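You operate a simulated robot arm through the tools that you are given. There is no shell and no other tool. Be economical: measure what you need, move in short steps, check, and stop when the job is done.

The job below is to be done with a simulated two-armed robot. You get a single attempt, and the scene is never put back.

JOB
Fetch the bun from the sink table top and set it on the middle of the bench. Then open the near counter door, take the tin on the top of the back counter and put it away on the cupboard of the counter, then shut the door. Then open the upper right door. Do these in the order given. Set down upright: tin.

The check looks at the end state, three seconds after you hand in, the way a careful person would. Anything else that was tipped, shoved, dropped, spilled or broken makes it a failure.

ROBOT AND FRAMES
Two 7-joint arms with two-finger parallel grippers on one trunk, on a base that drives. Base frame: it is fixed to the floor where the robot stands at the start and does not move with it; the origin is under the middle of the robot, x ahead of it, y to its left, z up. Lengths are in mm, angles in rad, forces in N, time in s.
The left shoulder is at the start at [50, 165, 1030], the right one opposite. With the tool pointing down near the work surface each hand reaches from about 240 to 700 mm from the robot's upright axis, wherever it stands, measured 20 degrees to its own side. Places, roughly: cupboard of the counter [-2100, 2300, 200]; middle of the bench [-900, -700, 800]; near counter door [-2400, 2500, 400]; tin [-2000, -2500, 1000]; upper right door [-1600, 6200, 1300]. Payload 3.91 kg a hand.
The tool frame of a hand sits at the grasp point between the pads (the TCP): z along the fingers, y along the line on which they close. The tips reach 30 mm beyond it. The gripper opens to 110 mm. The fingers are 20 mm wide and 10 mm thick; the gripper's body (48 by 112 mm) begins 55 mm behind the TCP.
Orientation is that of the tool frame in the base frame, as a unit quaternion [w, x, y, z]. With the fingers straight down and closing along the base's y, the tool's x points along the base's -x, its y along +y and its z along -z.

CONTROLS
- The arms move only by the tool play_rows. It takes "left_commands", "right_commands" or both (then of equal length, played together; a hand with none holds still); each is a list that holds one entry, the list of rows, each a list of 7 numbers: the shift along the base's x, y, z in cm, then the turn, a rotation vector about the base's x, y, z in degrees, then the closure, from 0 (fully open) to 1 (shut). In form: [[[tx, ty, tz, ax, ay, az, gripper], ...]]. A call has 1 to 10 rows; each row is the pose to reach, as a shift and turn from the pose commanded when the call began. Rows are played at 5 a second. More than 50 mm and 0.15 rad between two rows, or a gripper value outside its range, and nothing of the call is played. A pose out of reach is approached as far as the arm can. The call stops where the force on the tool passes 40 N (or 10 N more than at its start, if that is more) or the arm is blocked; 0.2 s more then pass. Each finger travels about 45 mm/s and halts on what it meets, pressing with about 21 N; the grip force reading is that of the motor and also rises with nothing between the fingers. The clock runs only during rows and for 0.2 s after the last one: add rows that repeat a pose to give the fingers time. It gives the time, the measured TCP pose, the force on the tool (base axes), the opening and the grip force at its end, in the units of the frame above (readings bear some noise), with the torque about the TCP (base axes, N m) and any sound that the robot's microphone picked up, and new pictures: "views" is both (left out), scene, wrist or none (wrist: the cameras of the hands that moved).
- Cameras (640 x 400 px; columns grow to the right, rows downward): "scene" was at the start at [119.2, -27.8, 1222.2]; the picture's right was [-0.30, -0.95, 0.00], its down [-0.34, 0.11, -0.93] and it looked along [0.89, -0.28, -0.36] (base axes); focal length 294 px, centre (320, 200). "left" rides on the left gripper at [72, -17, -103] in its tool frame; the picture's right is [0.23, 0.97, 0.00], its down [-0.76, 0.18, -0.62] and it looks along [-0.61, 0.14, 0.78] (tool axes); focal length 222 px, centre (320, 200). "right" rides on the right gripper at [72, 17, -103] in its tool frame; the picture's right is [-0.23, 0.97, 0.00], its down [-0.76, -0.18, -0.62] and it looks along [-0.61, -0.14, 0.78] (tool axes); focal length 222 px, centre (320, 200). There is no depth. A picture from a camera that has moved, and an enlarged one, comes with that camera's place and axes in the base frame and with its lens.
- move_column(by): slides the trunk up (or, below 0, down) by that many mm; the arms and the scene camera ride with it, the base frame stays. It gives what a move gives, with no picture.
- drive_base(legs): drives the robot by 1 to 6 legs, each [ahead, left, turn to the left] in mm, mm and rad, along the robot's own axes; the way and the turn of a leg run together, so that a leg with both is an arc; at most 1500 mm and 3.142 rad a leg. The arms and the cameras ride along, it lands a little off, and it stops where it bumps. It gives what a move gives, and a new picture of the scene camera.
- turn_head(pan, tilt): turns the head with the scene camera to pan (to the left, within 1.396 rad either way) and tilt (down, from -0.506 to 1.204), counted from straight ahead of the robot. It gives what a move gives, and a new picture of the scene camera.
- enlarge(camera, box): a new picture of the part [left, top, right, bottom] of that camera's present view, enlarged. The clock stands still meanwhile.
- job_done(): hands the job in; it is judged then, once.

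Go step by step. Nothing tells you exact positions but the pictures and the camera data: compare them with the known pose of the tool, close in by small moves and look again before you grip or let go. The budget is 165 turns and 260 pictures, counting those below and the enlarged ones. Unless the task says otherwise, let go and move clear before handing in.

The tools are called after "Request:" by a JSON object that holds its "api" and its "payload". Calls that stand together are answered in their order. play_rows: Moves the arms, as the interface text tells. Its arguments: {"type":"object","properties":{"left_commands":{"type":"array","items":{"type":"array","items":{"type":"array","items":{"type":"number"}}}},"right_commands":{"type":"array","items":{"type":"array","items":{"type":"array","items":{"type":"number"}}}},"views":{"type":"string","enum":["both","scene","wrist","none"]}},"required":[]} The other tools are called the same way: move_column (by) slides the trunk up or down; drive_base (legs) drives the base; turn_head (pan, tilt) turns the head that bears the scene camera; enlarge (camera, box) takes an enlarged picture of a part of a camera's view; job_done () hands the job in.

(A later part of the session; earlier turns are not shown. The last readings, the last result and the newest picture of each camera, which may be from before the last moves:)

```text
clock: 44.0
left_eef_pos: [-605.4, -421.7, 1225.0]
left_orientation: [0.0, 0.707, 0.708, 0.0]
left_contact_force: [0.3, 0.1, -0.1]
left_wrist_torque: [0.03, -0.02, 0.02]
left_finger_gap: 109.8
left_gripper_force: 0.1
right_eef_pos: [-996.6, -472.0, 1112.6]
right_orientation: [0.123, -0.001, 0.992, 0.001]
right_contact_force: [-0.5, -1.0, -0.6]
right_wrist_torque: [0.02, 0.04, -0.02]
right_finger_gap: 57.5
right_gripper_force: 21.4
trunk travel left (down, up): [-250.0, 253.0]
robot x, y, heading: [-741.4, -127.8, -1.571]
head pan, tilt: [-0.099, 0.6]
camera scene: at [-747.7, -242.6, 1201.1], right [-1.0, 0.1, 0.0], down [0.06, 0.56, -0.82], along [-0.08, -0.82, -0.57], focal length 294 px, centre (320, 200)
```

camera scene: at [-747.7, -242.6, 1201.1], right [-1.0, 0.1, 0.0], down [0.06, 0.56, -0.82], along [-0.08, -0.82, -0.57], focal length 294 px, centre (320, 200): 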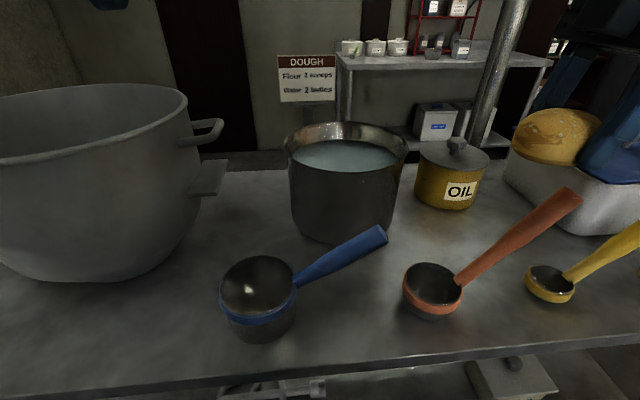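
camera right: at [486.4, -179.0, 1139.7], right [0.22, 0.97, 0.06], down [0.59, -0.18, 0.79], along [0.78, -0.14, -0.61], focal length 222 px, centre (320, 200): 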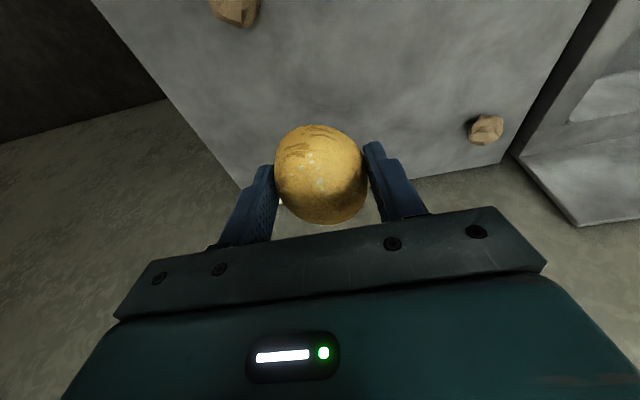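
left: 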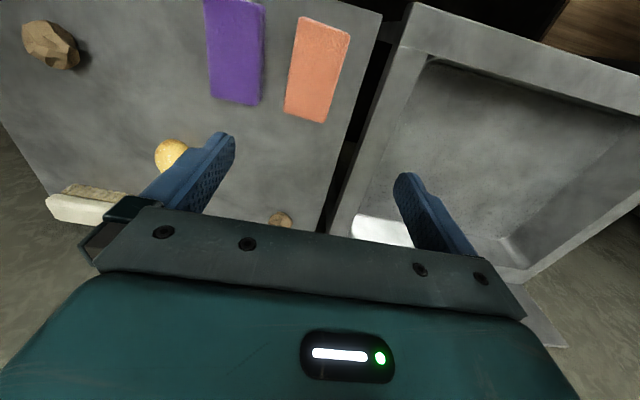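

Triangulating again, the ladle handles rise steeply (red tip ≈[-1095, -516, 1000]), so I'll raise the trunk to make the forearm slope down over them.

Request:
{"api": "move_column", "payload": {"by": 200}}

Request:
{"api": "play_rows", "payload": {"right_commands": [[[1, -3.5, -2, 0, 0, 0, 0.8], [2, -7, -4, 0, 0, 0, 0.8], [3, -10.5, -6, 0, 0, 0, 0.8], [4, -14, -8, 0, 0, 0, 0.8], [4.6, -17.3, -11, 0, 0, 0, 0.8], [4.6, -17.3, -15, 0, 0, 0, 0.8], [4.6, -17.3, -19, 0, 0, 0, 0.8], [4.6, -17.3, -23, 0, 0, 0, 0.8], [4.6, -17.3, -23, 0, 0, 0, 0.8]]], "views": "wrist"}}

Request:
{"api": "turn_head", "payload": {"pan": -0.35, "tilt": 0.7}}

```text
clock: 46.1
left_eef_pos: [-605.2, -422.5, 1425.1]
left_orientation: [0.0, 0.707, 0.708, 0.0]
left_contact_force: [-0.3, -0.8, -0.6]
left_wrist_torque: [-0.02, 0.0, 0.06]
left_finger_gap: 110.1
left_gripper_force: 0.0
right_eef_pos: [-995.7, -471.5, 1313.3]
right_orientation: [0.123, 0.0, 0.992, 0.001]
right_contact_force: [0.0, -0.4, -1.3]
right_wrist_torque: [0.0, 0.04, 0.0]
right_finger_gap: 57.5
right_gripper_force: 21.1
trunk travel left (down, up): [-450.0, 53.0]
robot x, y, heading: [-742.2, -125.8, -1.567]
head pan, tilt: [-0.099, 0.6]
```

```text
clock: 48.1
left_eef_pos: [-604.6, -421.8, 1425.9]
left_orientation: [0.0, 0.707, 0.707, 0.0]
left_contact_force: [-0.3, 1.0, 0.7]
left_wrist_torque: [0.02, 0.01, 0.0]
left_finger_gap: 109.9
left_gripper_force: 0.0
right_eef_pos: [-953.5, -642.2, 1082.8]
right_orientation: [0.123, 0.0, 0.992, 0.001]
right_contact_force: [0.2, 0.4, -0.8]
right_wrist_torque: [-0.01, 0.04, 0.01]
right_finger_gap: 57.3
right_gripper_force: 20.5
trunk travel left (down, up): [-450.0, 53.0]
robot x, y, heading: [-743.0, -127.4, -1.572]
head pan, tilt: [-0.099, 0.6]
camera right: at [-1048.7, -625.3, 1166.0], right [0.22, 0.97, 0.06], down [0.59, -0.18, 0.79], along [0.78, -0.14, -0.61], focal length 222 px, centre (320, 200)
```

right: 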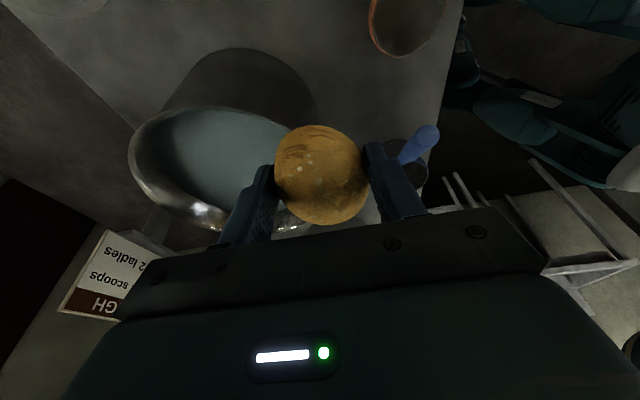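

```text
clock: 48.9
left_eef_pos: [-604.9, -420.9, 1426.1]
left_orientation: [0.0, 0.707, 0.707, 0.0]
left_contact_force: [-0.4, 0.3, -0.6]
left_wrist_torque: [0.01, 0.02, 0.02]
left_finger_gap: 110.2
left_gripper_force: 0.1
right_eef_pos: [-952.8, -642.3, 1083.7]
right_orientation: [0.123, -0.001, 0.992, 0.001]
right_contact_force: [-0.7, -0.1, -0.9]
right_wrist_torque: [0.0, 0.0, -0.01]
right_finger_gap: 57.5
right_gripper_force: 20.9
trunk travel left (down, up): [-450.0, 53.0]
robot x, y, heading: [-739.5, -127.4, -1.567]
head pan, tilt: [-0.351, 0.7]
camera scene: at [-768.0, -233.8, 1392.6], right [-0.94, 0.34, 0.0], down [0.22, 0.61, -0.77], along [-0.26, -0.72, -0.64], focal length 294 px, centre (320, 200)
```

scene: 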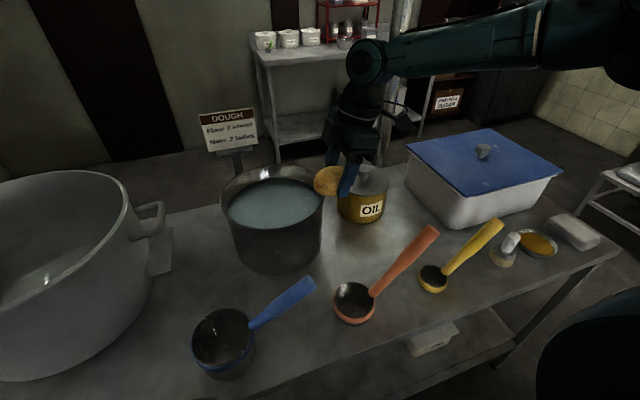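

The forearm now passes high and to the right. I'll shift slightly away from the pot and descend to about 40 mm above the bench, then check.

Request:
{"api": "play_rows", "payload": {"right_commands": [[[-0.3, 0.5, -3, 0, 0, 0, 0.8], [-0.6, 1.1, -7, 0, 0, 0, 0.8], [-0.6, 1.1, -11, 0, 0, 0, 0.8], [-0.6, 1.1, -14, 0, 0, 0, 0.8], [-0.6, 1.1, -17, 0, 0, 0, 0.8], [-0.6, 1.1, -20, 0, 0, 0, 0.8], [-0.6, 1.1, -20, 0, 0, 0, 0.8]]]}}

```text
clock: 50.5
left_eef_pos: [-604.1, -422.1, 1426.4]
left_orientation: [0.001, 0.706, 0.708, 0.0]
left_contact_force: [-0.2, 0.0, 0.5]
left_wrist_torque: [0.02, 0.0, 0.01]
left_finger_gap: 110.1
left_gripper_force: 0.1
right_eef_pos: [-974.4, -602.4, 918.4]
right_orientation: [0.122, 0.0, 0.992, 0.0]
right_contact_force: [0.1, -0.3, -0.7]
right_wrist_torque: [0.01, 0.0, -0.01]
right_finger_gap: 57.8
right_gripper_force: 20.4
right hand out of reach, approached as far as the arm can: row 4, 5, 6, 7
trunk travel left (down, up): [-450.0, 53.0]
robot x, y, heading: [-741.5, -125.4, -1.565]
head pan, tilt: [-0.351, 0.7]
camera scene: at [-768.0, -233.9, 1392.5], right [-0.94, 0.34, 0.0], down [0.22, 0.61, -0.76], along [-0.26, -0.72, -0.64], focal length 294 px, centre (320, 200)
camera right: at [-1070.1, -585.4, 1002.2], right [0.22, 0.97, 0.06], down [0.59, -0.18, 0.79], along [0.78, -0.14, -0.61], focal length 222 px, centre (320, 200)
```

scene: 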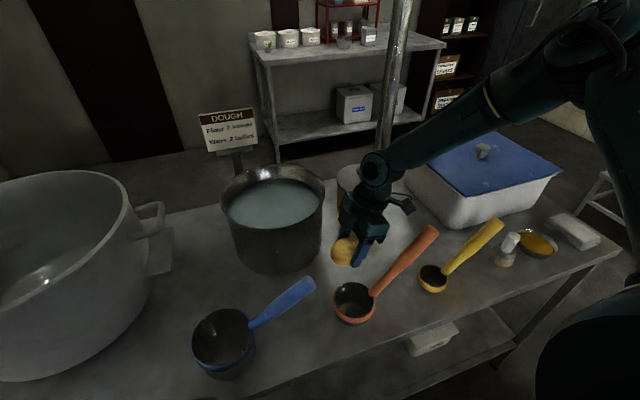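
right: 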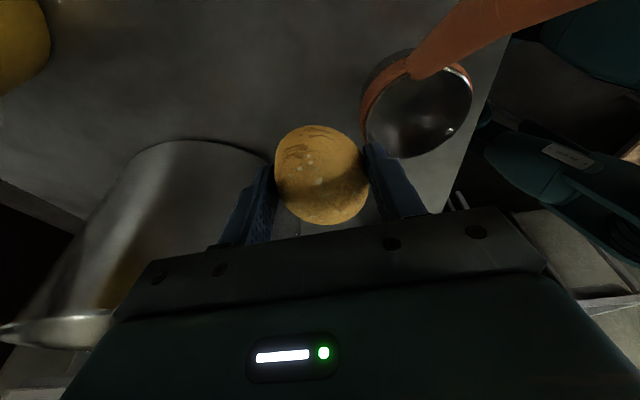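

Reach limit again, so I'll use the base: ahead 30 and left 16 mm to get over the spot, then lower the trunk.

Request:
{"api": "drive_base", "payload": {"legs": [[30, 16, 0]]}}

Request:
{"api": "move_column", "payload": {"by": -50}}

Request:
{"api": "play_rows", "payload": {"right_commands": [[[0, 0, 0, 0, 0, 0, 0.8]]]}}

```text
clock: 51.3
left_eef_pos: [-587.9, -453.7, 1425.5]
left_orientation: [-0.001, 0.706, 0.708, 0.001]
left_contact_force: [0.1, -0.8, -0.7]
left_wrist_torque: [0.02, 0.03, -0.02]
left_finger_gap: 109.8
left_gripper_force: 0.0
right_eef_pos: [-957.4, -634.2, 917.5]
right_orientation: [0.122, -0.001, 0.993, 0.002]
right_contact_force: [1.1, -0.8, -1.4]
right_wrist_torque: [0.02, 0.03, 0.03]
right_finger_gap: 57.6
right_gripper_force: 21.2
trunk travel left (down, up): [-450.0, 53.0]
robot x, y, heading: [-728.4, -152.2, -1.564]
head pan, tilt: [-0.351, 0.7]
camera scene: at [-750.7, -265.8, 1392.2], right [-0.94, 0.34, 0.0], down [0.22, 0.61, -0.76], along [-0.26, -0.72, -0.65], focal length 294 px, centre (320, 200)
```

scene: 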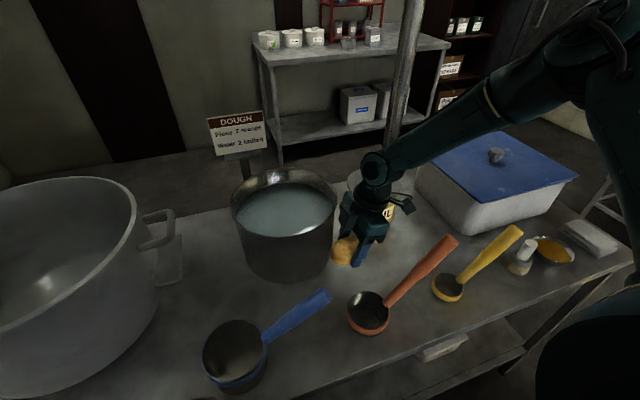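

```text
clock: 52.3
left_eef_pos: [-587.7, -450.3, 1375.3]
left_orientation: [-0.001, 0.706, 0.708, 0.0]
left_contact_force: [-0.5, -0.5, -0.6]
left_wrist_torque: [0.02, 0.01, -0.02]
left_finger_gap: 110.0
left_gripper_force: 0.1
right_eef_pos: [-957.9, -632.2, 868.7]
right_orientation: [0.123, -0.002, 0.992, 0.001]
right_contact_force: [-0.1, -0.5, -1.1]
right_wrist_torque: [0.01, -0.01, 0.01]
right_finger_gap: 57.5
right_gripper_force: 21.3
trunk travel left (down, up): [-400.0, 103.0]
robot x, y, heading: [-724.9, -153.0, -1.57]
head pan, tilt: [-0.351, 0.7]
```

```text
clock: 52.7
left_eef_pos: [-589.0, -451.1, 1375.7]
left_orientation: [-0.001, 0.706, 0.708, 0.001]
left_contact_force: [-0.5, -0.7, 0.7]
left_wrist_torque: [-0.01, 0.02, 0.0]
left_finger_gap: 110.0
left_gripper_force: 0.1
right_eef_pos: [-958.0, -632.2, 869.0]
right_orientation: [0.122, -0.003, 0.993, 0.001]
right_contact_force: [0.8, 0.0, -1.0]
right_wrist_torque: [-0.01, -0.02, 0.02]
right_finger_gap: 57.3
right_gripper_force: 20.8
trunk travel left (down, up): [-400.0, 103.0]
robot x, y, heading: [-723.1, -154.7, -1.57]
head pan, tilt: [-0.351, 0.7]
camera scene: at [-752.0, -263.1, 1342.6], right [-0.94, 0.34, 0.0], down [0.22, 0.61, -0.76], along [-0.26, -0.72, -0.64], focal length 294 px, centre (320, 200)
camera right: at [-1053.6, -615.1, 952.5], right [0.22, 0.97, 0.06], down [0.59, -0.18, 0.79], along [0.78, -0.14, -0.61], focal length 222 px, centre (320, 200)
```

scene: 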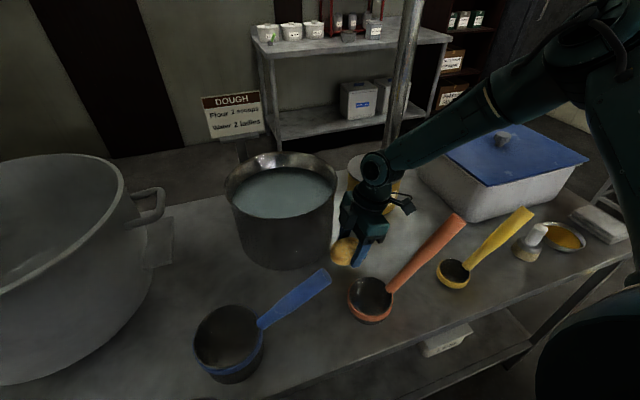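
right: 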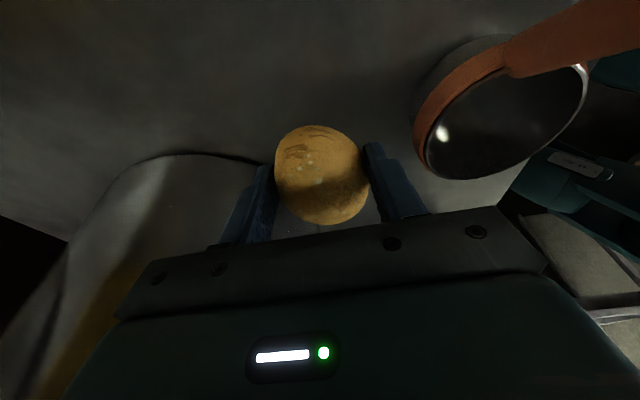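

Clear all round. Descending in small steps until the bun touches.

Request:
{"api": "play_rows", "payload": {"right_commands": [[[0, 0, -0.8, 0, 0, 0, 0.8], [0, 0, -1.6, 0, 0, 0, 0.8], [0, 0, -2.4, 0, 0, 0, 0.8], [0, 0, -2.8, 0, 0, 0, 0.8]]], "views": "none"}}

```text
clock: 53.7
left_eef_pos: [-588.3, -449.8, 1374.5]
left_orientation: [0.0, 0.705, 0.709, 0.0]
left_contact_force: [-0.1, 0.7, 0.2]
left_wrist_torque: [0.0, -0.01, 0.0]
left_finger_gap: 110.1
left_gripper_force: 0.0
right_eef_pos: [-966.8, -620.9, 855.1]
right_orientation: [0.123, -0.001, 0.992, 0.0]
right_contact_force: [0.7, -0.2, -1.0]
right_wrist_torque: [-0.02, 0.0, -0.01]
right_finger_gap: 57.5
right_gripper_force: 20.8
right hand out of reach, approached as far as the arm can: row 1, 2, 3, 4
trunk travel left (down, up): [-400.0, 103.0]
robot x, y, heading: [-725.7, -152.3, -1.566]
head pan, tilt: [-0.351, 0.7]
```

At the limit again; I'll raise the hand, lower the trunk, and get slack that way.

Request:
{"api": "play_rows", "payload": {"right_commands": [[[0.4, -0.4, 1.5, 0, 0, 0, 0.8], [0.9, -1.1, 3, 0, 0, 0, 0.8], [1.1, -1.4, 4.5, 0, 0, 0, 0.8], [1.1, -1.4, 5.5, 0, 0, 0, 0.8]]], "views": "none"}}

Request:
{"api": "move_column", "payload": {"by": -65}}

Request:
{"api": "play_rows", "payload": {"right_commands": [[[0, 0, -0.4, 0, 0, 0, 0.8], [0, 0, -0.6, 0, 0, 0, 0.8]]]}}

```text
clock: 54.7
left_eef_pos: [-589.2, -451.1, 1375.0]
left_orientation: [0.0, 0.706, 0.708, 0.001]
left_contact_force: [0.4, -0.5, -1.0]
left_wrist_torque: [-0.02, 0.0, 0.03]
left_finger_gap: 109.8
left_gripper_force: 0.2
right_eef_pos: [-954.2, -635.4, 910.6]
right_orientation: [0.122, -0.001, 0.993, 0.001]
right_contact_force: [-0.2, -1.1, -1.3]
right_wrist_torque: [-0.02, -0.01, 0.01]
right_finger_gap: 57.6
right_gripper_force: 20.9
trunk travel left (down, up): [-400.0, 103.0]
robot x, y, heading: [-724.7, -155.6, -1.567]
head pan, tilt: [-0.351, 0.7]
```

```text
clock: 55.7
left_eef_pos: [-588.2, -450.5, 1311.1]
left_orientation: [0.0, 0.706, 0.708, 0.0]
left_contact_force: [0.3, 0.2, -0.5]
left_wrist_torque: [-0.01, -0.04, -0.02]
left_finger_gap: 110.0
left_gripper_force: 0.1
right_eef_pos: [-954.0, -635.0, 845.6]
right_orientation: [0.123, -0.002, 0.992, 0.0]
right_contact_force: [-0.3, 0.3, 0.2]
right_wrist_torque: [0.0, 0.02, 0.01]
right_finger_gap: 57.5
right_gripper_force: 20.9
trunk travel left (down, up): [-335.0, 168.0]
robot x, y, heading: [-727.7, -152.0, -1.57]
head pan, tilt: [-0.351, 0.7]
```

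```text
clock: 56.3
left_eef_pos: [-589.0, -451.1, 1311.1]
left_orientation: [0.0, 0.706, 0.708, 0.0]
left_contact_force: [-0.2, 1.3, -0.1]
left_wrist_torque: [0.02, 0.01, -0.02]
left_finger_gap: 109.9
left_gripper_force: 0.2
right_eef_pos: [-952.8, -633.7, 839.9]
right_orientation: [0.123, -0.001, 0.992, 0.0]
right_contact_force: [-0.2, 0.5, -1.4]
right_wrist_torque: [0.01, 0.02, 0.02]
right_finger_gap: 57.2
right_gripper_force: 20.4
trunk travel left (down, up): [-335.0, 168.0]
robot x, y, heading: [-725.1, -158.1, -1.566]
head pan, tilt: [-0.351, 0.7]
camera scene: at [-751.9, -263.1, 1277.6], right [-0.94, 0.34, 0.0], down [0.22, 0.61, -0.76], along [-0.26, -0.72, -0.64], focal length 294 px, centre (320, 200)
camera right: at [-1048.7, -617.5, 922.5], right [0.22, 0.97, 0.06], down [0.59, -0.18, 0.79], along [0.78, -0.14, -0.61], focal length 222 px, centre (320, 200)
```

scene: 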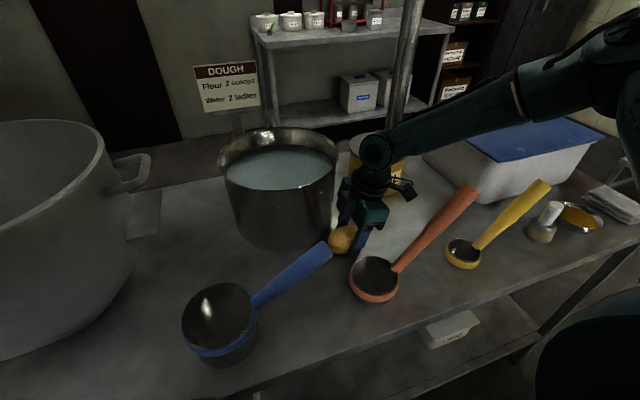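
right: 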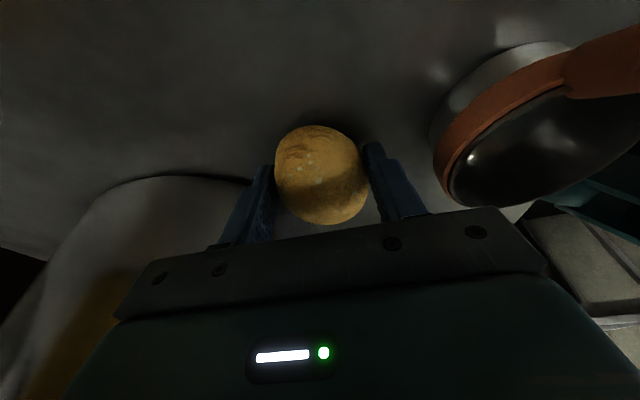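

Shadow contact is near. Continuing down in small steps.

Request:
{"api": "play_rows", "payload": {"right_commands": [[[0, 0, -0.3, 0, 0, 0, 0.8], [0, 0, -0.6, 0, 0, 0, 0.8], [0, 0, -0.9, 0, 0, 0, 0.8], [0, 0, -1.2, 0, 0, 0, 0.8], [0, 0, -1.5, 0, 0, 0, 0.8]]], "views": "wrist"}}

```text
clock: 57.5
left_eef_pos: [-587.6, -450.5, 1311.5]
left_orientation: [0.0, 0.707, 0.707, 0.0]
left_contact_force: [-0.2, 0.5, -0.6]
left_wrist_torque: [0.04, 0.0, 0.02]
left_finger_gap: 109.9
left_gripper_force: 0.0
right_eef_pos: [-953.6, -636.5, 830.3]
right_orientation: [0.124, -0.001, 0.992, -0.002]
right_contact_force: [-3.0, 7.8, 20.5]
right_wrist_torque: [0.87, 0.16, 0.05]
right_finger_gap: 57.8
right_gripper_force: 21.4
trunk travel left (down, up): [-335.0, 168.0]
robot x, y, heading: [-720.1, -154.5, -1.569]
head pan, tilt: [-0.351, 0.7]
stopped in row 5 (right hand): the force on the tool passed its limit at 44 N (the readings are from after the stop); the commanded pose is now the measured one
camera right: at [-1048.8, -618.8, 914.7], right [0.22, 0.97, 0.05], down [0.59, -0.17, 0.79], along [0.78, -0.14, -0.61], focal length 222 px, centre (320, 200)
```

right: 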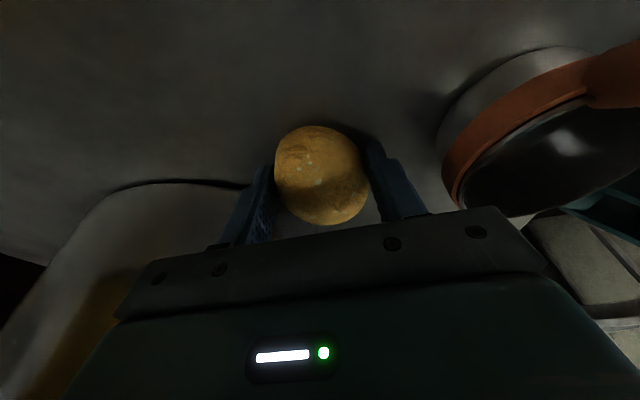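

Touchdown at TCP z≈830 (bench ≈800). I'll ease up 2 mm, open part way, and look.

Request:
{"api": "play_rows", "payload": {"right_commands": [[[0, 0, 0.2, 0, 0, 0, 0.45], [0, 0, 0.2, 0, 0, 0, 0.3], [0, 0, 0.2, 0, 0, 0, 0.2], [0, 0, 0.2, 0, 0, 0, 0.2]]], "views": "wrist"}}

```text
clock: 58.5
left_eef_pos: [-588.3, -450.0, 1311.2]
left_orientation: [0.0, 0.707, 0.707, 0.001]
left_contact_force: [-0.3, 0.1, 0.4]
left_wrist_torque: [0.03, 0.01, 0.0]
left_finger_gap: 109.9
left_gripper_force: 0.0
right_eef_pos: [-955.4, -637.4, 832.0]
right_orientation: [0.123, -0.002, 0.992, -0.002]
right_contact_force: [-2.0, -6.1, 8.4]
right_wrist_torque: [0.22, 0.11, 0.12]
right_finger_gap: 84.6
right_gripper_force: 0.0
trunk travel left (down, up): [-335.0, 168.0]
robot x, y, heading: [-727.3, -157.8, -1.569]
head pan, tilt: [-0.351, 0.7]
camera right: at [-1050.6, -620.0, 914.9], right [0.22, 0.97, 0.05], down [0.59, -0.17, 0.79], along [0.78, -0.14, -0.61], focal length 222 px, centre (320, 200)
```

right: 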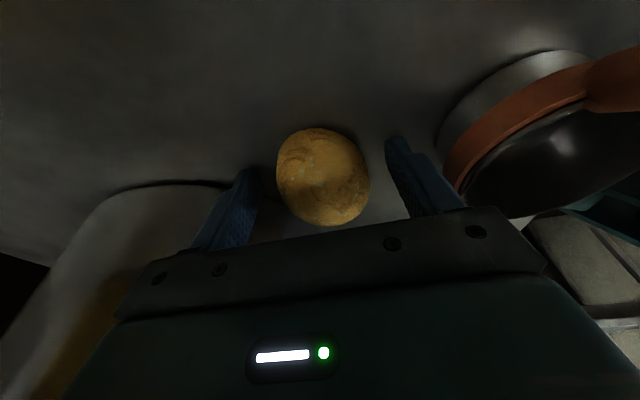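

Bun released and resting. Retracting along the tool axis, then up.

Request:
{"api": "play_rows", "payload": {"right_commands": [[[-0.4, 0, 1.5, 0, 0, 0, 0.2], [-1, 0, 4, 0, 0, 0, 0.2], [-1.8, 0, 7, 0, 0, 0, 0.2], [-2.8, 0, 11, 0, 0, 0, 0.2], [-2.8, 0, 15, 0, 0, 0, 0.2], [-2.8, 0, 19, 0, 0, 0, 0.2], [-2.8, 0, 23, 0, 0, 0, 0.2], [-2.8, 3, 26, 0, 0, 0, 0.2], [-2.8, 7, 28, 0, 0, 0, 0.2]]], "views": "scene"}}

```text
clock: 60.5
left_eef_pos: [-588.5, -450.2, 1310.3]
left_orientation: [0.0, 0.707, 0.707, 0.001]
left_contact_force: [-0.7, 1.0, 0.3]
left_wrist_torque: [-0.02, 0.0, -0.03]
left_finger_gap: 109.8
left_gripper_force: 0.1
right_eef_pos: [-982.5, -568.0, 1110.5]
right_orientation: [0.122, -0.001, 0.993, -0.002]
right_contact_force: [0.3, 0.0, 1.0]
right_wrist_torque: [-0.04, 0.02, -0.03]
right_finger_gap: 88.2
right_gripper_force: 0.0
trunk travel left (down, up): [-335.0, 168.0]
robot x, y, heading: [-726.3, -152.5, -1.569]
head pan, tilt: [-0.351, 0.7]
camera scene: at [-752.2, -262.3, 1277.6], right [-0.94, 0.34, 0.0], down [0.22, 0.6, -0.77], along [-0.26, -0.72, -0.64], focal length 294 px, centre (320, 200)
```

scene: 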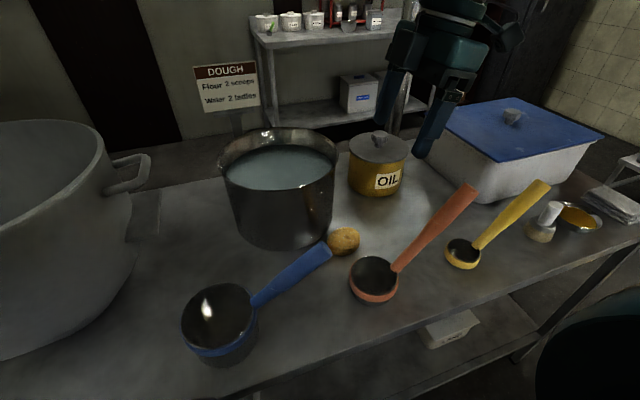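

The bun sits clear on the bench. Now I back away, unyaw the right hand, and turn to look toward the near counter (at about [-2400, 2500]).

Request:
{"api": "drive_base", "payload": {"legs": [[-250, 0, 0]]}}

Request:
{"api": "play_rows", "payload": {"right_commands": [[[0, 1, 0, 0, 0, -8, 0.2], [0, 2, 0, 0, 0, -16, 0.2], [0, 3, 0, 0, 0, -24, 0.2], [0, 4, 0, 0, 0, -32, 0.2], [0, 5, 0, 0, 0, -40, 0.1], [0, 6, 0, 0, 0, -48, 0], [0, 7, 0, 0, 0, -56, 0], [0, 8, 0, 0, 0, -64, 0], [0, 9, 0, 0, 0, -72, 0], [0, 9, 0, 0, 0, -80, 0]]], "views": "none"}}

Request:
{"api": "play_rows", "payload": {"right_commands": [[[0, 0, 0, 0, 0, -8, 0], [0, 1, 0, 0, 0, -10, 0], [0, 1, 0, 7, 0, -10, 0], [0, 1, 0, 7, 0, -10, 0]]], "views": "none"}}

Request:
{"api": "turn_head", "payload": {"pan": -1.39, "tilt": 0.2}}

Request:
{"api": "drive_base", "payload": {"legs": [[0, 0, -1.2]]}}

```text
clock: 62.3
left_eef_pos: [-589.2, -194.8, 1311.0]
left_orientation: [0.0, 0.706, 0.708, 0.0]
left_contact_force: [0.5, -0.2, -0.6]
left_wrist_torque: [-0.05, 0.0, -0.01]
left_finger_gap: 110.1
left_gripper_force: 0.0
right_eef_pos: [-983.7, -312.6, 1110.4]
right_orientation: [0.123, -0.002, 0.992, -0.001]
right_contact_force: [0.1, -0.7, 0.1]
right_wrist_torque: [-0.03, -0.01, -0.01]
right_finger_gap: 88.0
right_gripper_force: 0.1
trunk travel left (down, up): [-335.0, 168.0]
robot x, y, heading: [-727.7, 103.5, -1.564]
head pan, tilt: [-0.351, 0.7]
camera scene: at [-752.9, -6.8, 1277.6], right [-0.94, 0.34, 0.0], down [0.22, 0.6, -0.77], along [-0.26, -0.72, -0.64], focal length 294 px, centre (320, 200)
```

scene: 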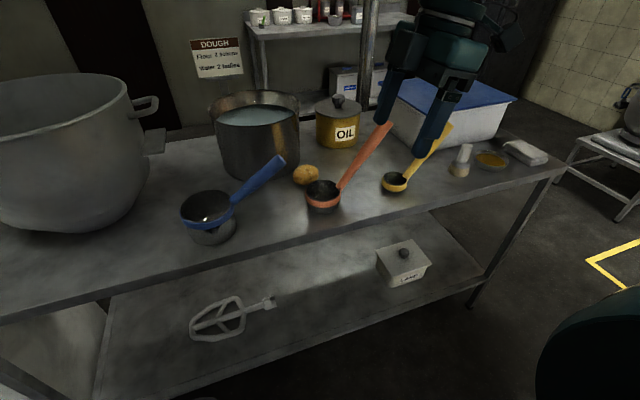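

```text
clock: 64.5
left_eef_pos: [-589.6, -195.8, 1311.1]
left_orientation: [0.0, 0.706, 0.708, 0.0]
left_contact_force: [-0.2, 0.3, 0.0]
left_wrist_torque: [0.02, 0.01, -0.02]
left_finger_gap: 109.9
left_gripper_force: 0.0
right_eef_pos: [-983.7, -222.7, 1111.4]
right_orientation: [0.094, 0.638, 0.76, -0.08]
right_contact_force: [-0.1, -0.2, 0.8]
right_wrist_torque: [0.02, 0.0, -0.02]
right_finger_gap: 110.1
right_gripper_force: 0.0
trunk travel left (down, up): [-335.0, 168.0]
robot x, y, heading: [-724.4, 97.9, -1.57]
head pan, tilt: [-0.351, 0.7]
```

```text
clock: 65.5
left_eef_pos: [-589.8, -196.0, 1311.2]
left_orientation: [0.001, 0.707, 0.708, 0.0]
left_contact_force: [0.1, -0.7, -0.2]
left_wrist_torque: [0.01, 0.03, 0.0]
left_finger_gap: 110.0
left_gripper_force: 0.0
right_eef_pos: [-982.9, -212.7, 1112.5]
right_orientation: [0.046, 0.706, 0.706, -0.041]
right_contact_force: [0.1, -0.4, 0.4]
right_wrist_torque: [-0.02, 0.02, 0.02]
right_finger_gap: 110.0
right_gripper_force: 0.0
trunk travel left (down, up): [-335.0, 168.0]
robot x, y, heading: [-721.8, 99.1, -1.572]
head pan, tilt: [-0.351, 0.7]
```

```text
clock: 66.8
left_eef_pos: [-589.3, -195.7, 1310.9]
left_orientation: [-0.001, 0.707, 0.708, 0.001]
left_contact_force: [-0.5, 0.4, -0.2]
left_wrist_torque: [0.01, 0.01, -0.01]
left_finger_gap: 110.1
left_gripper_force: 0.0
right_eef_pos: [-983.2, -214.8, 1112.3]
right_orientation: [0.048, 0.706, 0.706, -0.041]
right_contact_force: [0.0, -0.6, -1.1]
right_wrist_torque: [0.04, -0.01, 0.03]
right_finger_gap: 110.1
right_gripper_force: 0.1
trunk travel left (down, up): [-335.0, 168.0]
robot x, y, heading: [-728.5, 102.1, -1.571]
head pan, tilt: [-1.389, 0.201]
camera scene: at [-815.4, 55.3, 1322.9], right [-0.18, 0.98, 0.0], down [0.2, 0.04, -0.98], along [-0.96, -0.18, -0.2], focal length 294 px, centre (320, 200)
```

scene: 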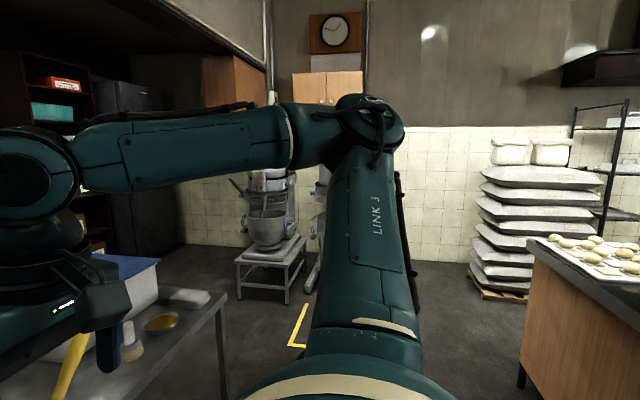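

```text
clock: 70.2
left_eef_pos: [-953.5, -132.1, 1311.1]
left_orientation: [0.0, 0.983, 0.182, 0.001]
left_contact_force: [-0.6, 0.9, -0.4]
left_wrist_torque: [-0.01, 0.02, -0.02]
left_finger_gap: 110.0
left_gripper_force: 0.0
right_eef_pos: [-1111.8, 228.8, 1112.6]
right_orientation: [0.016, 0.981, 0.181, -0.06]
right_contact_force: [-0.5, -0.5, 0.0]
right_wrist_torque: [-0.02, 0.01, 0.0]
right_finger_gap: 110.0
right_gripper_force: 0.1
trunk travel left (down, up): [-335.0, 168.0]
robot x, y, heading: [-723.4, 100.2, -2.776]
head pan, tilt: [-1.389, 0.201]
camera scene: at [-799.8, 170.8, 1322.9], right [0.85, 0.52, 0.0], down [0.1, -0.17, -0.98], along [-0.51, 0.84, -0.2], focal length 294 px, centre (320, 200)
```

scene: 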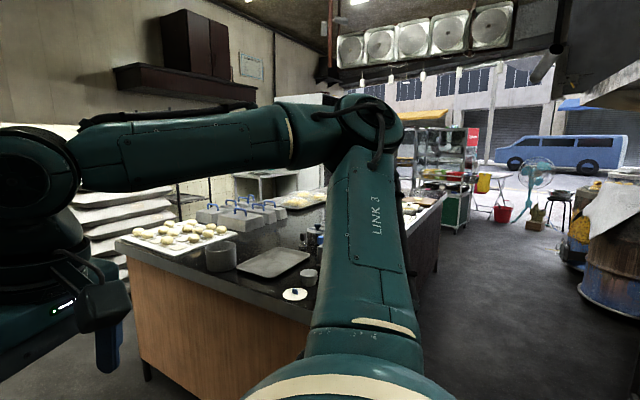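

The counter is an island from about x -2330…-1190, y 800 onward; its doors (x≈-2400) must be on the far left side. I'll drive round into that aisle, looking as I go.

Request:
{"api": "drive_base", "payload": {"legs": [[0, 0, -0.365], [1300, 0, 0]]}}

Request:
{"api": "turn_head", "payload": {"pan": -0.7, "tilt": 0.3}}

Request:
{"api": "turn_head", "payload": {"pan": 1.0, "tilt": 0.2}}

```text
clock: 78.1
left_eef_pos: [-2373.7, -63.9, 1311.1]
left_orientation: [-0.001, 1.0, 0.016, 0.0]
left_contact_force: [-0.7, -0.2, -0.1]
left_wrist_torque: [-0.03, 0.02, 0.03]
left_finger_gap: 110.2
left_gripper_force: 0.0
right_eef_pos: [-2402.1, 329.1, 1112.5]
right_orientation: [0.005, 0.998, 0.015, -0.063]
right_contact_force: [-0.5, 0.6, 0.4]
right_wrist_torque: [0.02, 0.0, -0.03]
right_finger_gap: 110.2
right_gripper_force: 0.0
trunk travel left (down, up): [-335.0, 168.0]
robot x, y, heading: [-2079.8, 81.4, -3.105]
head pan, tilt: [-1.389, 0.201]
camera scene: at [-2128.5, 172.2, 1322.9], right [0.98, 0.21, 0.0], down [0.04, -0.19, -0.98], along [-0.21, 0.96, -0.2], focal length 294 px, centre (320, 200)
```

scene: 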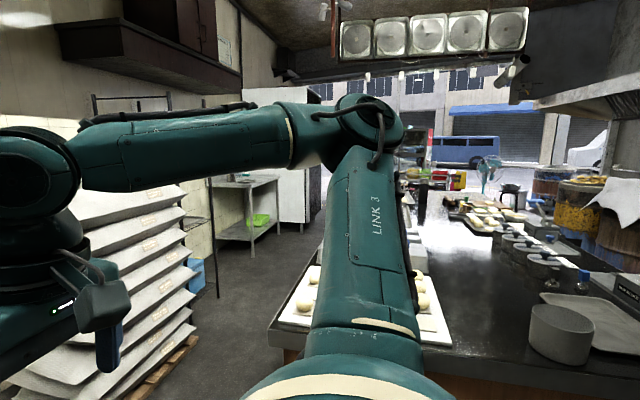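

```text
clock: 79.2
left_eef_pos: [-2373.9, -62.9, 1311.0]
left_orientation: [0.0, 1.0, 0.015, 0.001]
left_contact_force: [-0.2, 0.1, 0.5]
left_wrist_torque: [-0.01, -0.01, 0.02]
left_finger_gap: 110.1
left_gripper_force: 0.0
right_eef_pos: [-2402.1, 329.7, 1110.6]
right_orientation: [0.006, 0.998, 0.015, -0.062]
right_contact_force: [-0.7, -0.3, -0.3]
right_wrist_torque: [-0.03, -0.02, -0.01]
right_finger_gap: 110.2
right_gripper_force: 0.0
trunk travel left (down, up): [-335.0, 168.0]
robot x, y, heading: [-2077.1, 79.3, -3.114]
head pan, tilt: [-0.7, 0.3]
camera scene: at [-2181.9, 139.1, 1313.7], right [0.62, 0.78, 0.0], down [0.23, -0.18, -0.96], along [-0.75, 0.59, -0.3], focal length 294 px, centre (320, 200)
```

scene: 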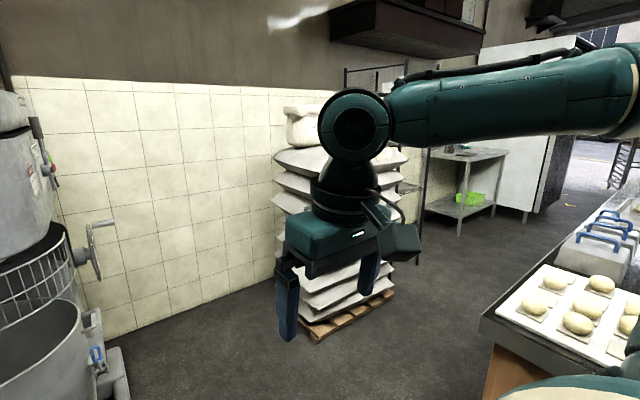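

```text
clock: 80.9
left_eef_pos: [-2373.5, -62.8, 1311.4]
left_orientation: [0.0, 1.0, 0.016, 0.001]
left_contact_force: [0.5, 0.0, -0.3]
left_wrist_torque: [0.01, 0.03, 0.01]
left_finger_gap: 110.1
left_gripper_force: 0.0
right_eef_pos: [-2402.6, 330.1, 1112.0]
right_orientation: [0.005, 0.998, 0.014, -0.063]
right_contact_force: [-0.5, -0.3, 0.3]
right_wrist_torque: [-0.01, -0.02, 0.01]
right_finger_gap: 110.2
right_gripper_force: 0.1
trunk travel left (down, up): [-335.0, 168.0]
robot x, y, heading: [-2080.7, 80.4, -3.111]
head pan, tilt: [1.0, 0.201]
camera scene: at [-2156.6, 1.3, 1323.0], right [-0.86, 0.51, 0.0], down [0.1, 0.17, -0.98], along [-0.5, -0.84, -0.2], focal length 294 px, centre (320, 200)
```

scene: 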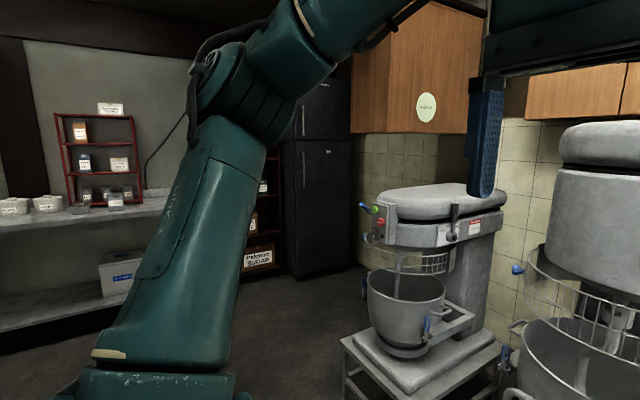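

The aisle is x -3310…-2380. I'll go to x≈-2850, turn to face +y, and enter.

Request:
{"api": "turn_head", "payload": {"pan": 0.0, "tilt": 0.4}}

Request:
{"api": "drive_base", "payload": {"legs": [[770, 0, -0.03], [0, 0, -1.55], [1000, 0, 0]]}}

```text
clock: 82.2
left_eef_pos: [-2373.9, -63.2, 1311.8]
left_orientation: [0.0, 1.0, 0.016, 0.001]
left_contact_force: [0.3, -0.2, 0.1]
left_wrist_torque: [-0.03, 0.0, 0.01]
left_finger_gap: 110.1
left_gripper_force: 0.1
right_eef_pos: [-2402.4, 329.7, 1112.1]
right_orientation: [0.005, 0.998, 0.015, -0.064]
right_contact_force: [-0.8, -0.4, 0.1]
right_wrist_torque: [0.04, 0.0, -0.03]
right_finger_gap: 110.2
right_gripper_force: 0.1
trunk travel left (down, up): [-335.0, 168.0]
robot x, y, heading: [-2083.8, 85.1, -3.116]
head pan, tilt: [0.0, 0.4]
camera scene: at [-2201.3, 78.2, 1304.4], right [-0.03, 1.0, 0.0], down [0.39, 0.01, -0.92], along [-0.92, -0.03, -0.39], focal length 294 px, centre (320, 200)
```

scene: 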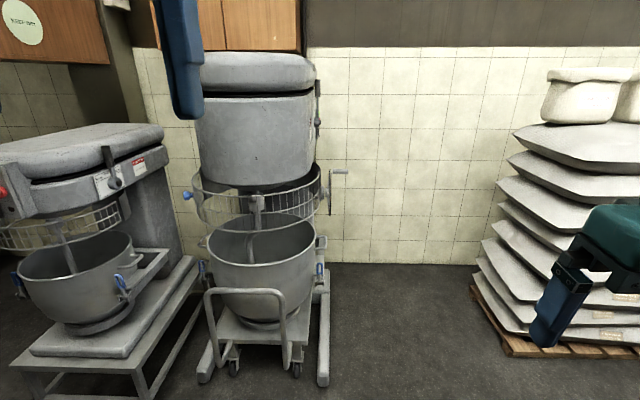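

```text
clock: 85.6
left_eef_pos: [-3024.4, -63.9, 1309.3]
left_orientation: [0.0, 1.0, 0.003, 0.001]
left_contact_force: [0.6, 0.1, -0.1]
left_wrist_torque: [0.0, 0.06, -0.01]
left_finger_gap: 109.8
left_gripper_force: 0.1
right_eef_pos: [-3043.3, 330.0, 1111.4]
right_orientation: [0.005, 0.998, 0.001, -0.064]
right_contact_force: [-0.2, -0.4, -0.2]
right_wrist_torque: [0.02, 0.01, -0.01]
right_finger_gap: 110.2
right_gripper_force: 0.2
trunk travel left (down, up): [-335.0, 168.0]
robot x, y, heading: [-2732.0, 75.5, -3.138]
head pan, tilt: [0.0, 0.4]
stopped in leg 1: the robot was blocked; the commanded pose is now the measured one
camera scene: at [-2847.6, 72.7, 1304.6], right [-0.01, 1.0, 0.0], down [0.39, 0.0, -0.92], along [-0.92, 0.0, -0.39], focal length 294 px, centre (320, 200)
```

scene: 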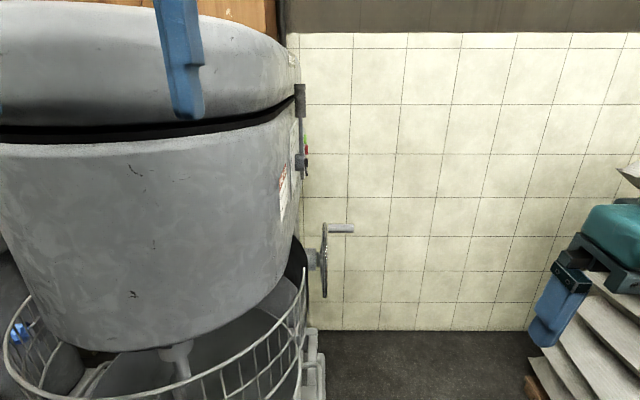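

I bumped the mixer's frame; backing off, and passing with more y clearance.

Request:
{"api": "drive_base", "payload": {"legs": [[-120, 0, 0], [0, -380, 0], [240, 0, 0]]}}

```text
clock: 91.7
left_eef_pos: [-3145.7, 316.4, 1309.5]
left_orientation: [0.0, 1.0, 0.004, 0.001]
left_contact_force: [-0.7, -0.8, -0.5]
left_wrist_torque: [-0.02, -0.03, 0.02]
left_finger_gap: 110.0
left_gripper_force: 0.0
right_eef_pos: [-3164.1, 710.0, 1112.0]
right_orientation: [0.004, 0.998, 0.002, -0.062]
right_contact_force: [-0.1, 0.0, 0.1]
right_wrist_torque: [-0.01, -0.02, 0.03]
right_finger_gap: 109.8
right_gripper_force: 0.1
trunk travel left (down, up): [-335.0, 168.0]
robot x, y, heading: [-2850.7, 454.0, -3.135]
head pan, tilt: [0.0, 0.4]
camera scene: at [-2969.2, 453.6, 1304.3], right [-0.01, 1.0, 0.0], down [0.39, 0.0, -0.92], along [-0.92, -0.01, -0.39], focal length 294 px, centre (320, 200)
```

scene: 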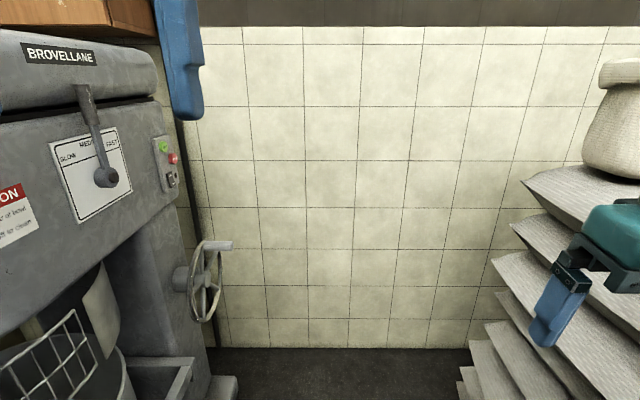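

Clear. Turning right to face down the aisle.

Request:
{"api": "drive_base", "payload": {"legs": [[0, 0, -1.577]]}}

```text
clock: 95.9
left_eef_pos: [-2987.1, 749.6, 1310.6]
left_orientation: [0.001, 0.712, -0.702, 0.001]
left_contact_force: [-0.3, -0.2, 0.7]
left_wrist_torque: [0.0, 0.0, 0.0]
left_finger_gap: 110.1
left_gripper_force: 0.1
right_eef_pos: [-2593.9, 771.9, 1112.3]
right_orientation: [-0.041, 0.71, -0.702, -0.048]
right_contact_force: [0.5, 0.0, -0.1]
right_wrist_torque: [0.0, -0.01, -0.01]
right_finger_gap: 110.1
right_gripper_force: 0.0
trunk travel left (down, up): [-335.0, 168.0]
robot x, y, heading: [-2851.2, 453.2, 1.586]
head pan, tilt: [0.0, 0.4]
camera scene: at [-2848.1, 576.3, 1304.4], right [1.0, 0.01, 0.0], down [0.01, -0.39, -0.92], along [-0.01, 0.92, -0.39], focal length 294 px, centre (320, 200)
```

scene: 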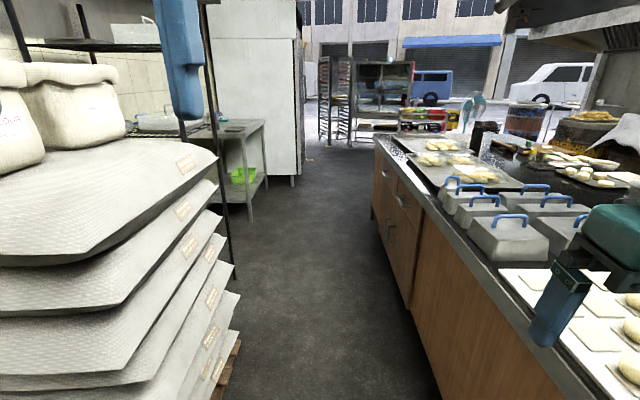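

I see drawers and doors with bar handles on the counter's aisle face further on. Driving ahead.

Request:
{"api": "drive_base", "payload": {"legs": [[900, 0, -0.015]]}}

Request:
{"api": "turn_head", "payload": {"pan": -0.6, "tilt": 0.6}}

```text
clock: 100.6
left_eef_pos: [-2983.7, 1643.5, 1310.4]
left_orientation: [-0.001, -0.705, 0.709, -0.001]
left_contact_force: [0.4, 0.2, 0.6]
left_wrist_torque: [-0.03, 0.02, -0.01]
left_finger_gap: 109.7
left_gripper_force: 0.0
right_eef_pos: [-2590.6, 1657.3, 1112.1]
right_orientation: [0.042, -0.702, 0.709, 0.047]
right_contact_force: [-0.1, 0.1, -0.3]
right_wrist_torque: [-0.02, 0.0, 0.0]
right_finger_gap: 109.9
right_gripper_force: 0.0
trunk travel left (down, up): [-335.0, 168.0]
robot x, y, heading: [-2851.2, 1343.6, 1.564]
head pan, tilt: [0.0, 0.4]
camera scene: at [-2848.6, 1467.6, 1304.4], right [1.0, -0.01, 0.0], down [0.0, -0.39, -0.92], along [0.01, 0.92, -0.39], focal length 294 px, centre (320, 200)
```

scene: 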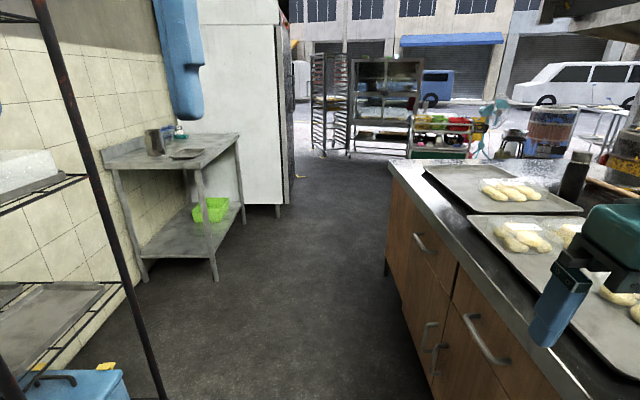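

```text
clock: 101.6
left_eef_pos: [-2984.9, 1643.2, 1310.9]
left_orientation: [-0.002, -0.705, 0.709, -0.001]
left_contact_force: [-0.1, 0.8, 0.5]
left_wrist_torque: [0.0, -0.04, 0.01]
left_finger_gap: 109.8
left_gripper_force: 0.1
right_eef_pos: [-2590.7, 1657.7, 1112.9]
right_orientation: [0.042, -0.703, 0.708, 0.047]
right_contact_force: [-0.3, 0.1, 0.0]
right_wrist_torque: [-0.03, 0.01, 0.01]
right_finger_gap: 110.0
right_gripper_force: 0.1
trunk travel left (down, up): [-335.0, 168.0]
robot x, y, heading: [-2850.3, 1343.4, 1.557]
head pan, tilt: [-0.6, 0.6]
camera scene: at [-2798.8, 1447.3, 1286.2], right [0.82, -0.57, 0.0], down [-0.32, -0.46, -0.83], along [0.47, 0.68, -0.56], focal length 294 px, centre (320, 200)
```

scene: 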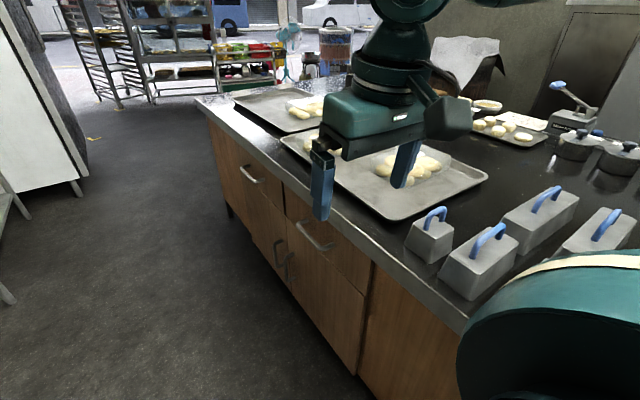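

The aisle face has two drawers and two doors with handles near the middle seam. I'll drive on and look at it straight to locate them.

Request:
{"api": "drive_base", "payload": {"legs": [[700, 80, 0.01]]}}

Request:
{"api": "turn_head", "payload": {"pan": -1.39, "tilt": 0.9}}

```text
clock: 105.4
left_eef_pos: [-3073.8, 2332.7, 1309.8]
left_orientation: [0.001, 0.714, -0.7, 0.001]
left_contact_force: [-0.5, -0.5, 0.2]
left_wrist_torque: [-0.02, -0.03, -0.02]
left_finger_gap: 109.9
left_gripper_force: 0.2
right_eef_pos: [-2681.1, 2357.3, 1111.3]
right_orientation: [-0.041, 0.712, -0.699, -0.047]
right_contact_force: [0.3, 0.7, 0.3]
right_wrist_torque: [0.0, -0.01, -0.02]
right_finger_gap: 110.0
right_gripper_force: 0.1
trunk travel left (down, up): [-335.0, 168.0]
robot x, y, heading: [-2932.2, 2035.9, 1.589]
head pan, tilt: [-0.6, 0.6]
camera scene: at [-2884.2, 2142.0, 1286.1], right [0.84, -0.55, 0.0], down [-0.31, -0.47, -0.82], along [0.45, 0.69, -0.57], focal length 294 px, centre (320, 200)
```

scene: 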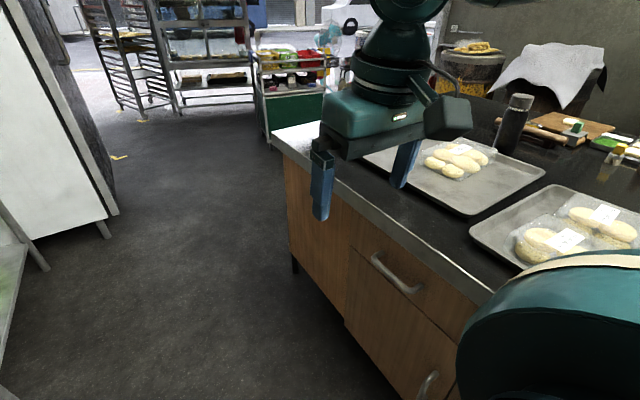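

```text
clock: 106.6
left_eef_pos: [-3074.7, 2331.5, 1309.4]
left_orientation: [0.002, 0.715, -0.7, 0.0]
left_contact_force: [-0.3, -0.6, 0.4]
left_wrist_torque: [-0.01, -0.01, 0.01]
left_finger_gap: 110.0
left_gripper_force: 0.1
right_eef_pos: [-2682.0, 2356.9, 1112.2]
right_orientation: [-0.041, 0.712, -0.699, -0.047]
right_contact_force: [0.9, -0.4, -0.1]
right_wrist_torque: [0.01, 0.0, 0.01]
right_finger_gap: 109.7
right_gripper_force: 0.1
trunk travel left (down, up): [-335.0, 168.0]
robot x, y, heading: [-2929.6, 2036.2, 1.589]
head pan, tilt: [-1.389, 0.901]
camera scene: at [-2858.6, 2082.9, 1261.4], right [0.2, -0.98, 0.0], down [-0.77, -0.16, -0.62], along [0.61, 0.13, -0.78], focal length 294 px, centre (320, 200)
```

scene: 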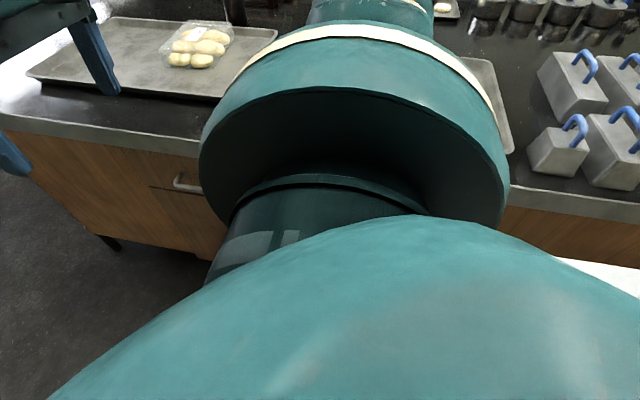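

The arm blocks the view, so I'll turn the robot to face the counter (+x).

Request:
{"api": "drive_base", "payload": {"legs": [[0, 0, -1.589]]}}

Request:
{"api": "turn_head", "payload": {"pan": 0.3, "tilt": 0.8}}

```text
clock: 110.9
left_eef_pos: [-2633.2, 2166.7, 1310.1]
left_orientation: [-0.002, 0.011, 1.0, 0.0]
left_contact_force: [0.8, -0.3, 0.9]
left_wrist_torque: [0.01, -0.03, -0.01]
left_finger_gap: 110.0
left_gripper_force: 0.1
right_eef_pos: [-2625.3, 1773.0, 1111.7]
right_orientation: [0.063, 0.012, 0.998, 0.004]
right_contact_force: [-0.8, -0.6, 0.4]
right_wrist_torque: [0.02, 0.01, 0.01]
right_finger_gap: 109.8
right_gripper_force: 0.1
trunk travel left (down, up): [-335.0, 168.0]
robot x, y, heading: [-2932.6, 2041.0, -0.022]
head pan, tilt: [-1.389, 0.901]
camera scene: at [-2890.8, 1963.1, 1261.4], right [-0.99, -0.16, 0.0], down [-0.12, 0.77, -0.62], along [0.1, -0.61, -0.78], focal length 294 px, centre (320, 200)
```

scene: 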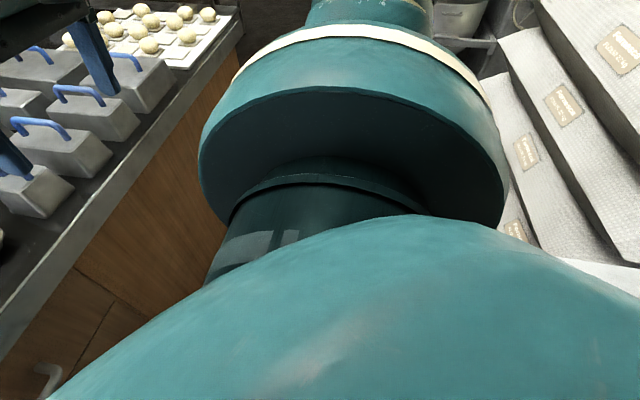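

```text
clock: 112.6
left_eef_pos: [-2632.9, 2166.8, 1310.3]
left_orientation: [-0.002, 0.012, 1.0, 0.0]
left_contact_force: [1.0, -0.4, 0.5]
left_wrist_torque: [-0.01, 0.0, 0.03]
left_finger_gap: 110.1
left_gripper_force: 0.0
right_eef_pos: [-2626.0, 1771.4, 1111.9]
right_orientation: [0.063, 0.012, 0.998, 0.004]
right_contact_force: [0.2, 0.0, -0.3]
right_wrist_torque: [-0.03, -0.01, -0.01]
right_finger_gap: 110.1
right_gripper_force: 0.0
trunk travel left (down, up): [-335.0, 168.0]
robot x, y, heading: [-2932.8, 2038.0, -0.021]
head pan, tilt: [0.3, 0.799]
camera scene: at [-2825.1, 2059.8, 1269.3], right [0.27, -0.96, 0.0], down [-0.69, -0.2, -0.7], along [0.67, 0.19, -0.72], focal length 294 px, centre (320, 200)
```

scene: 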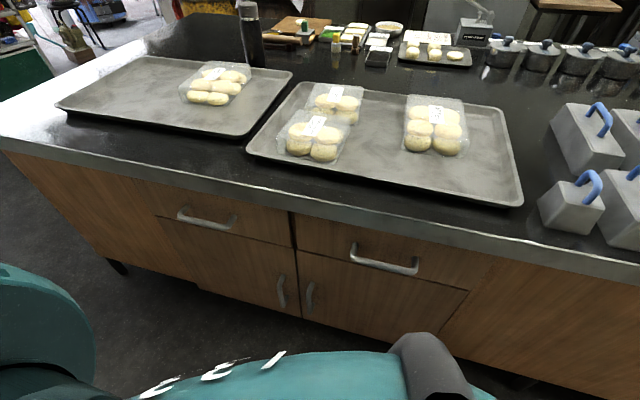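

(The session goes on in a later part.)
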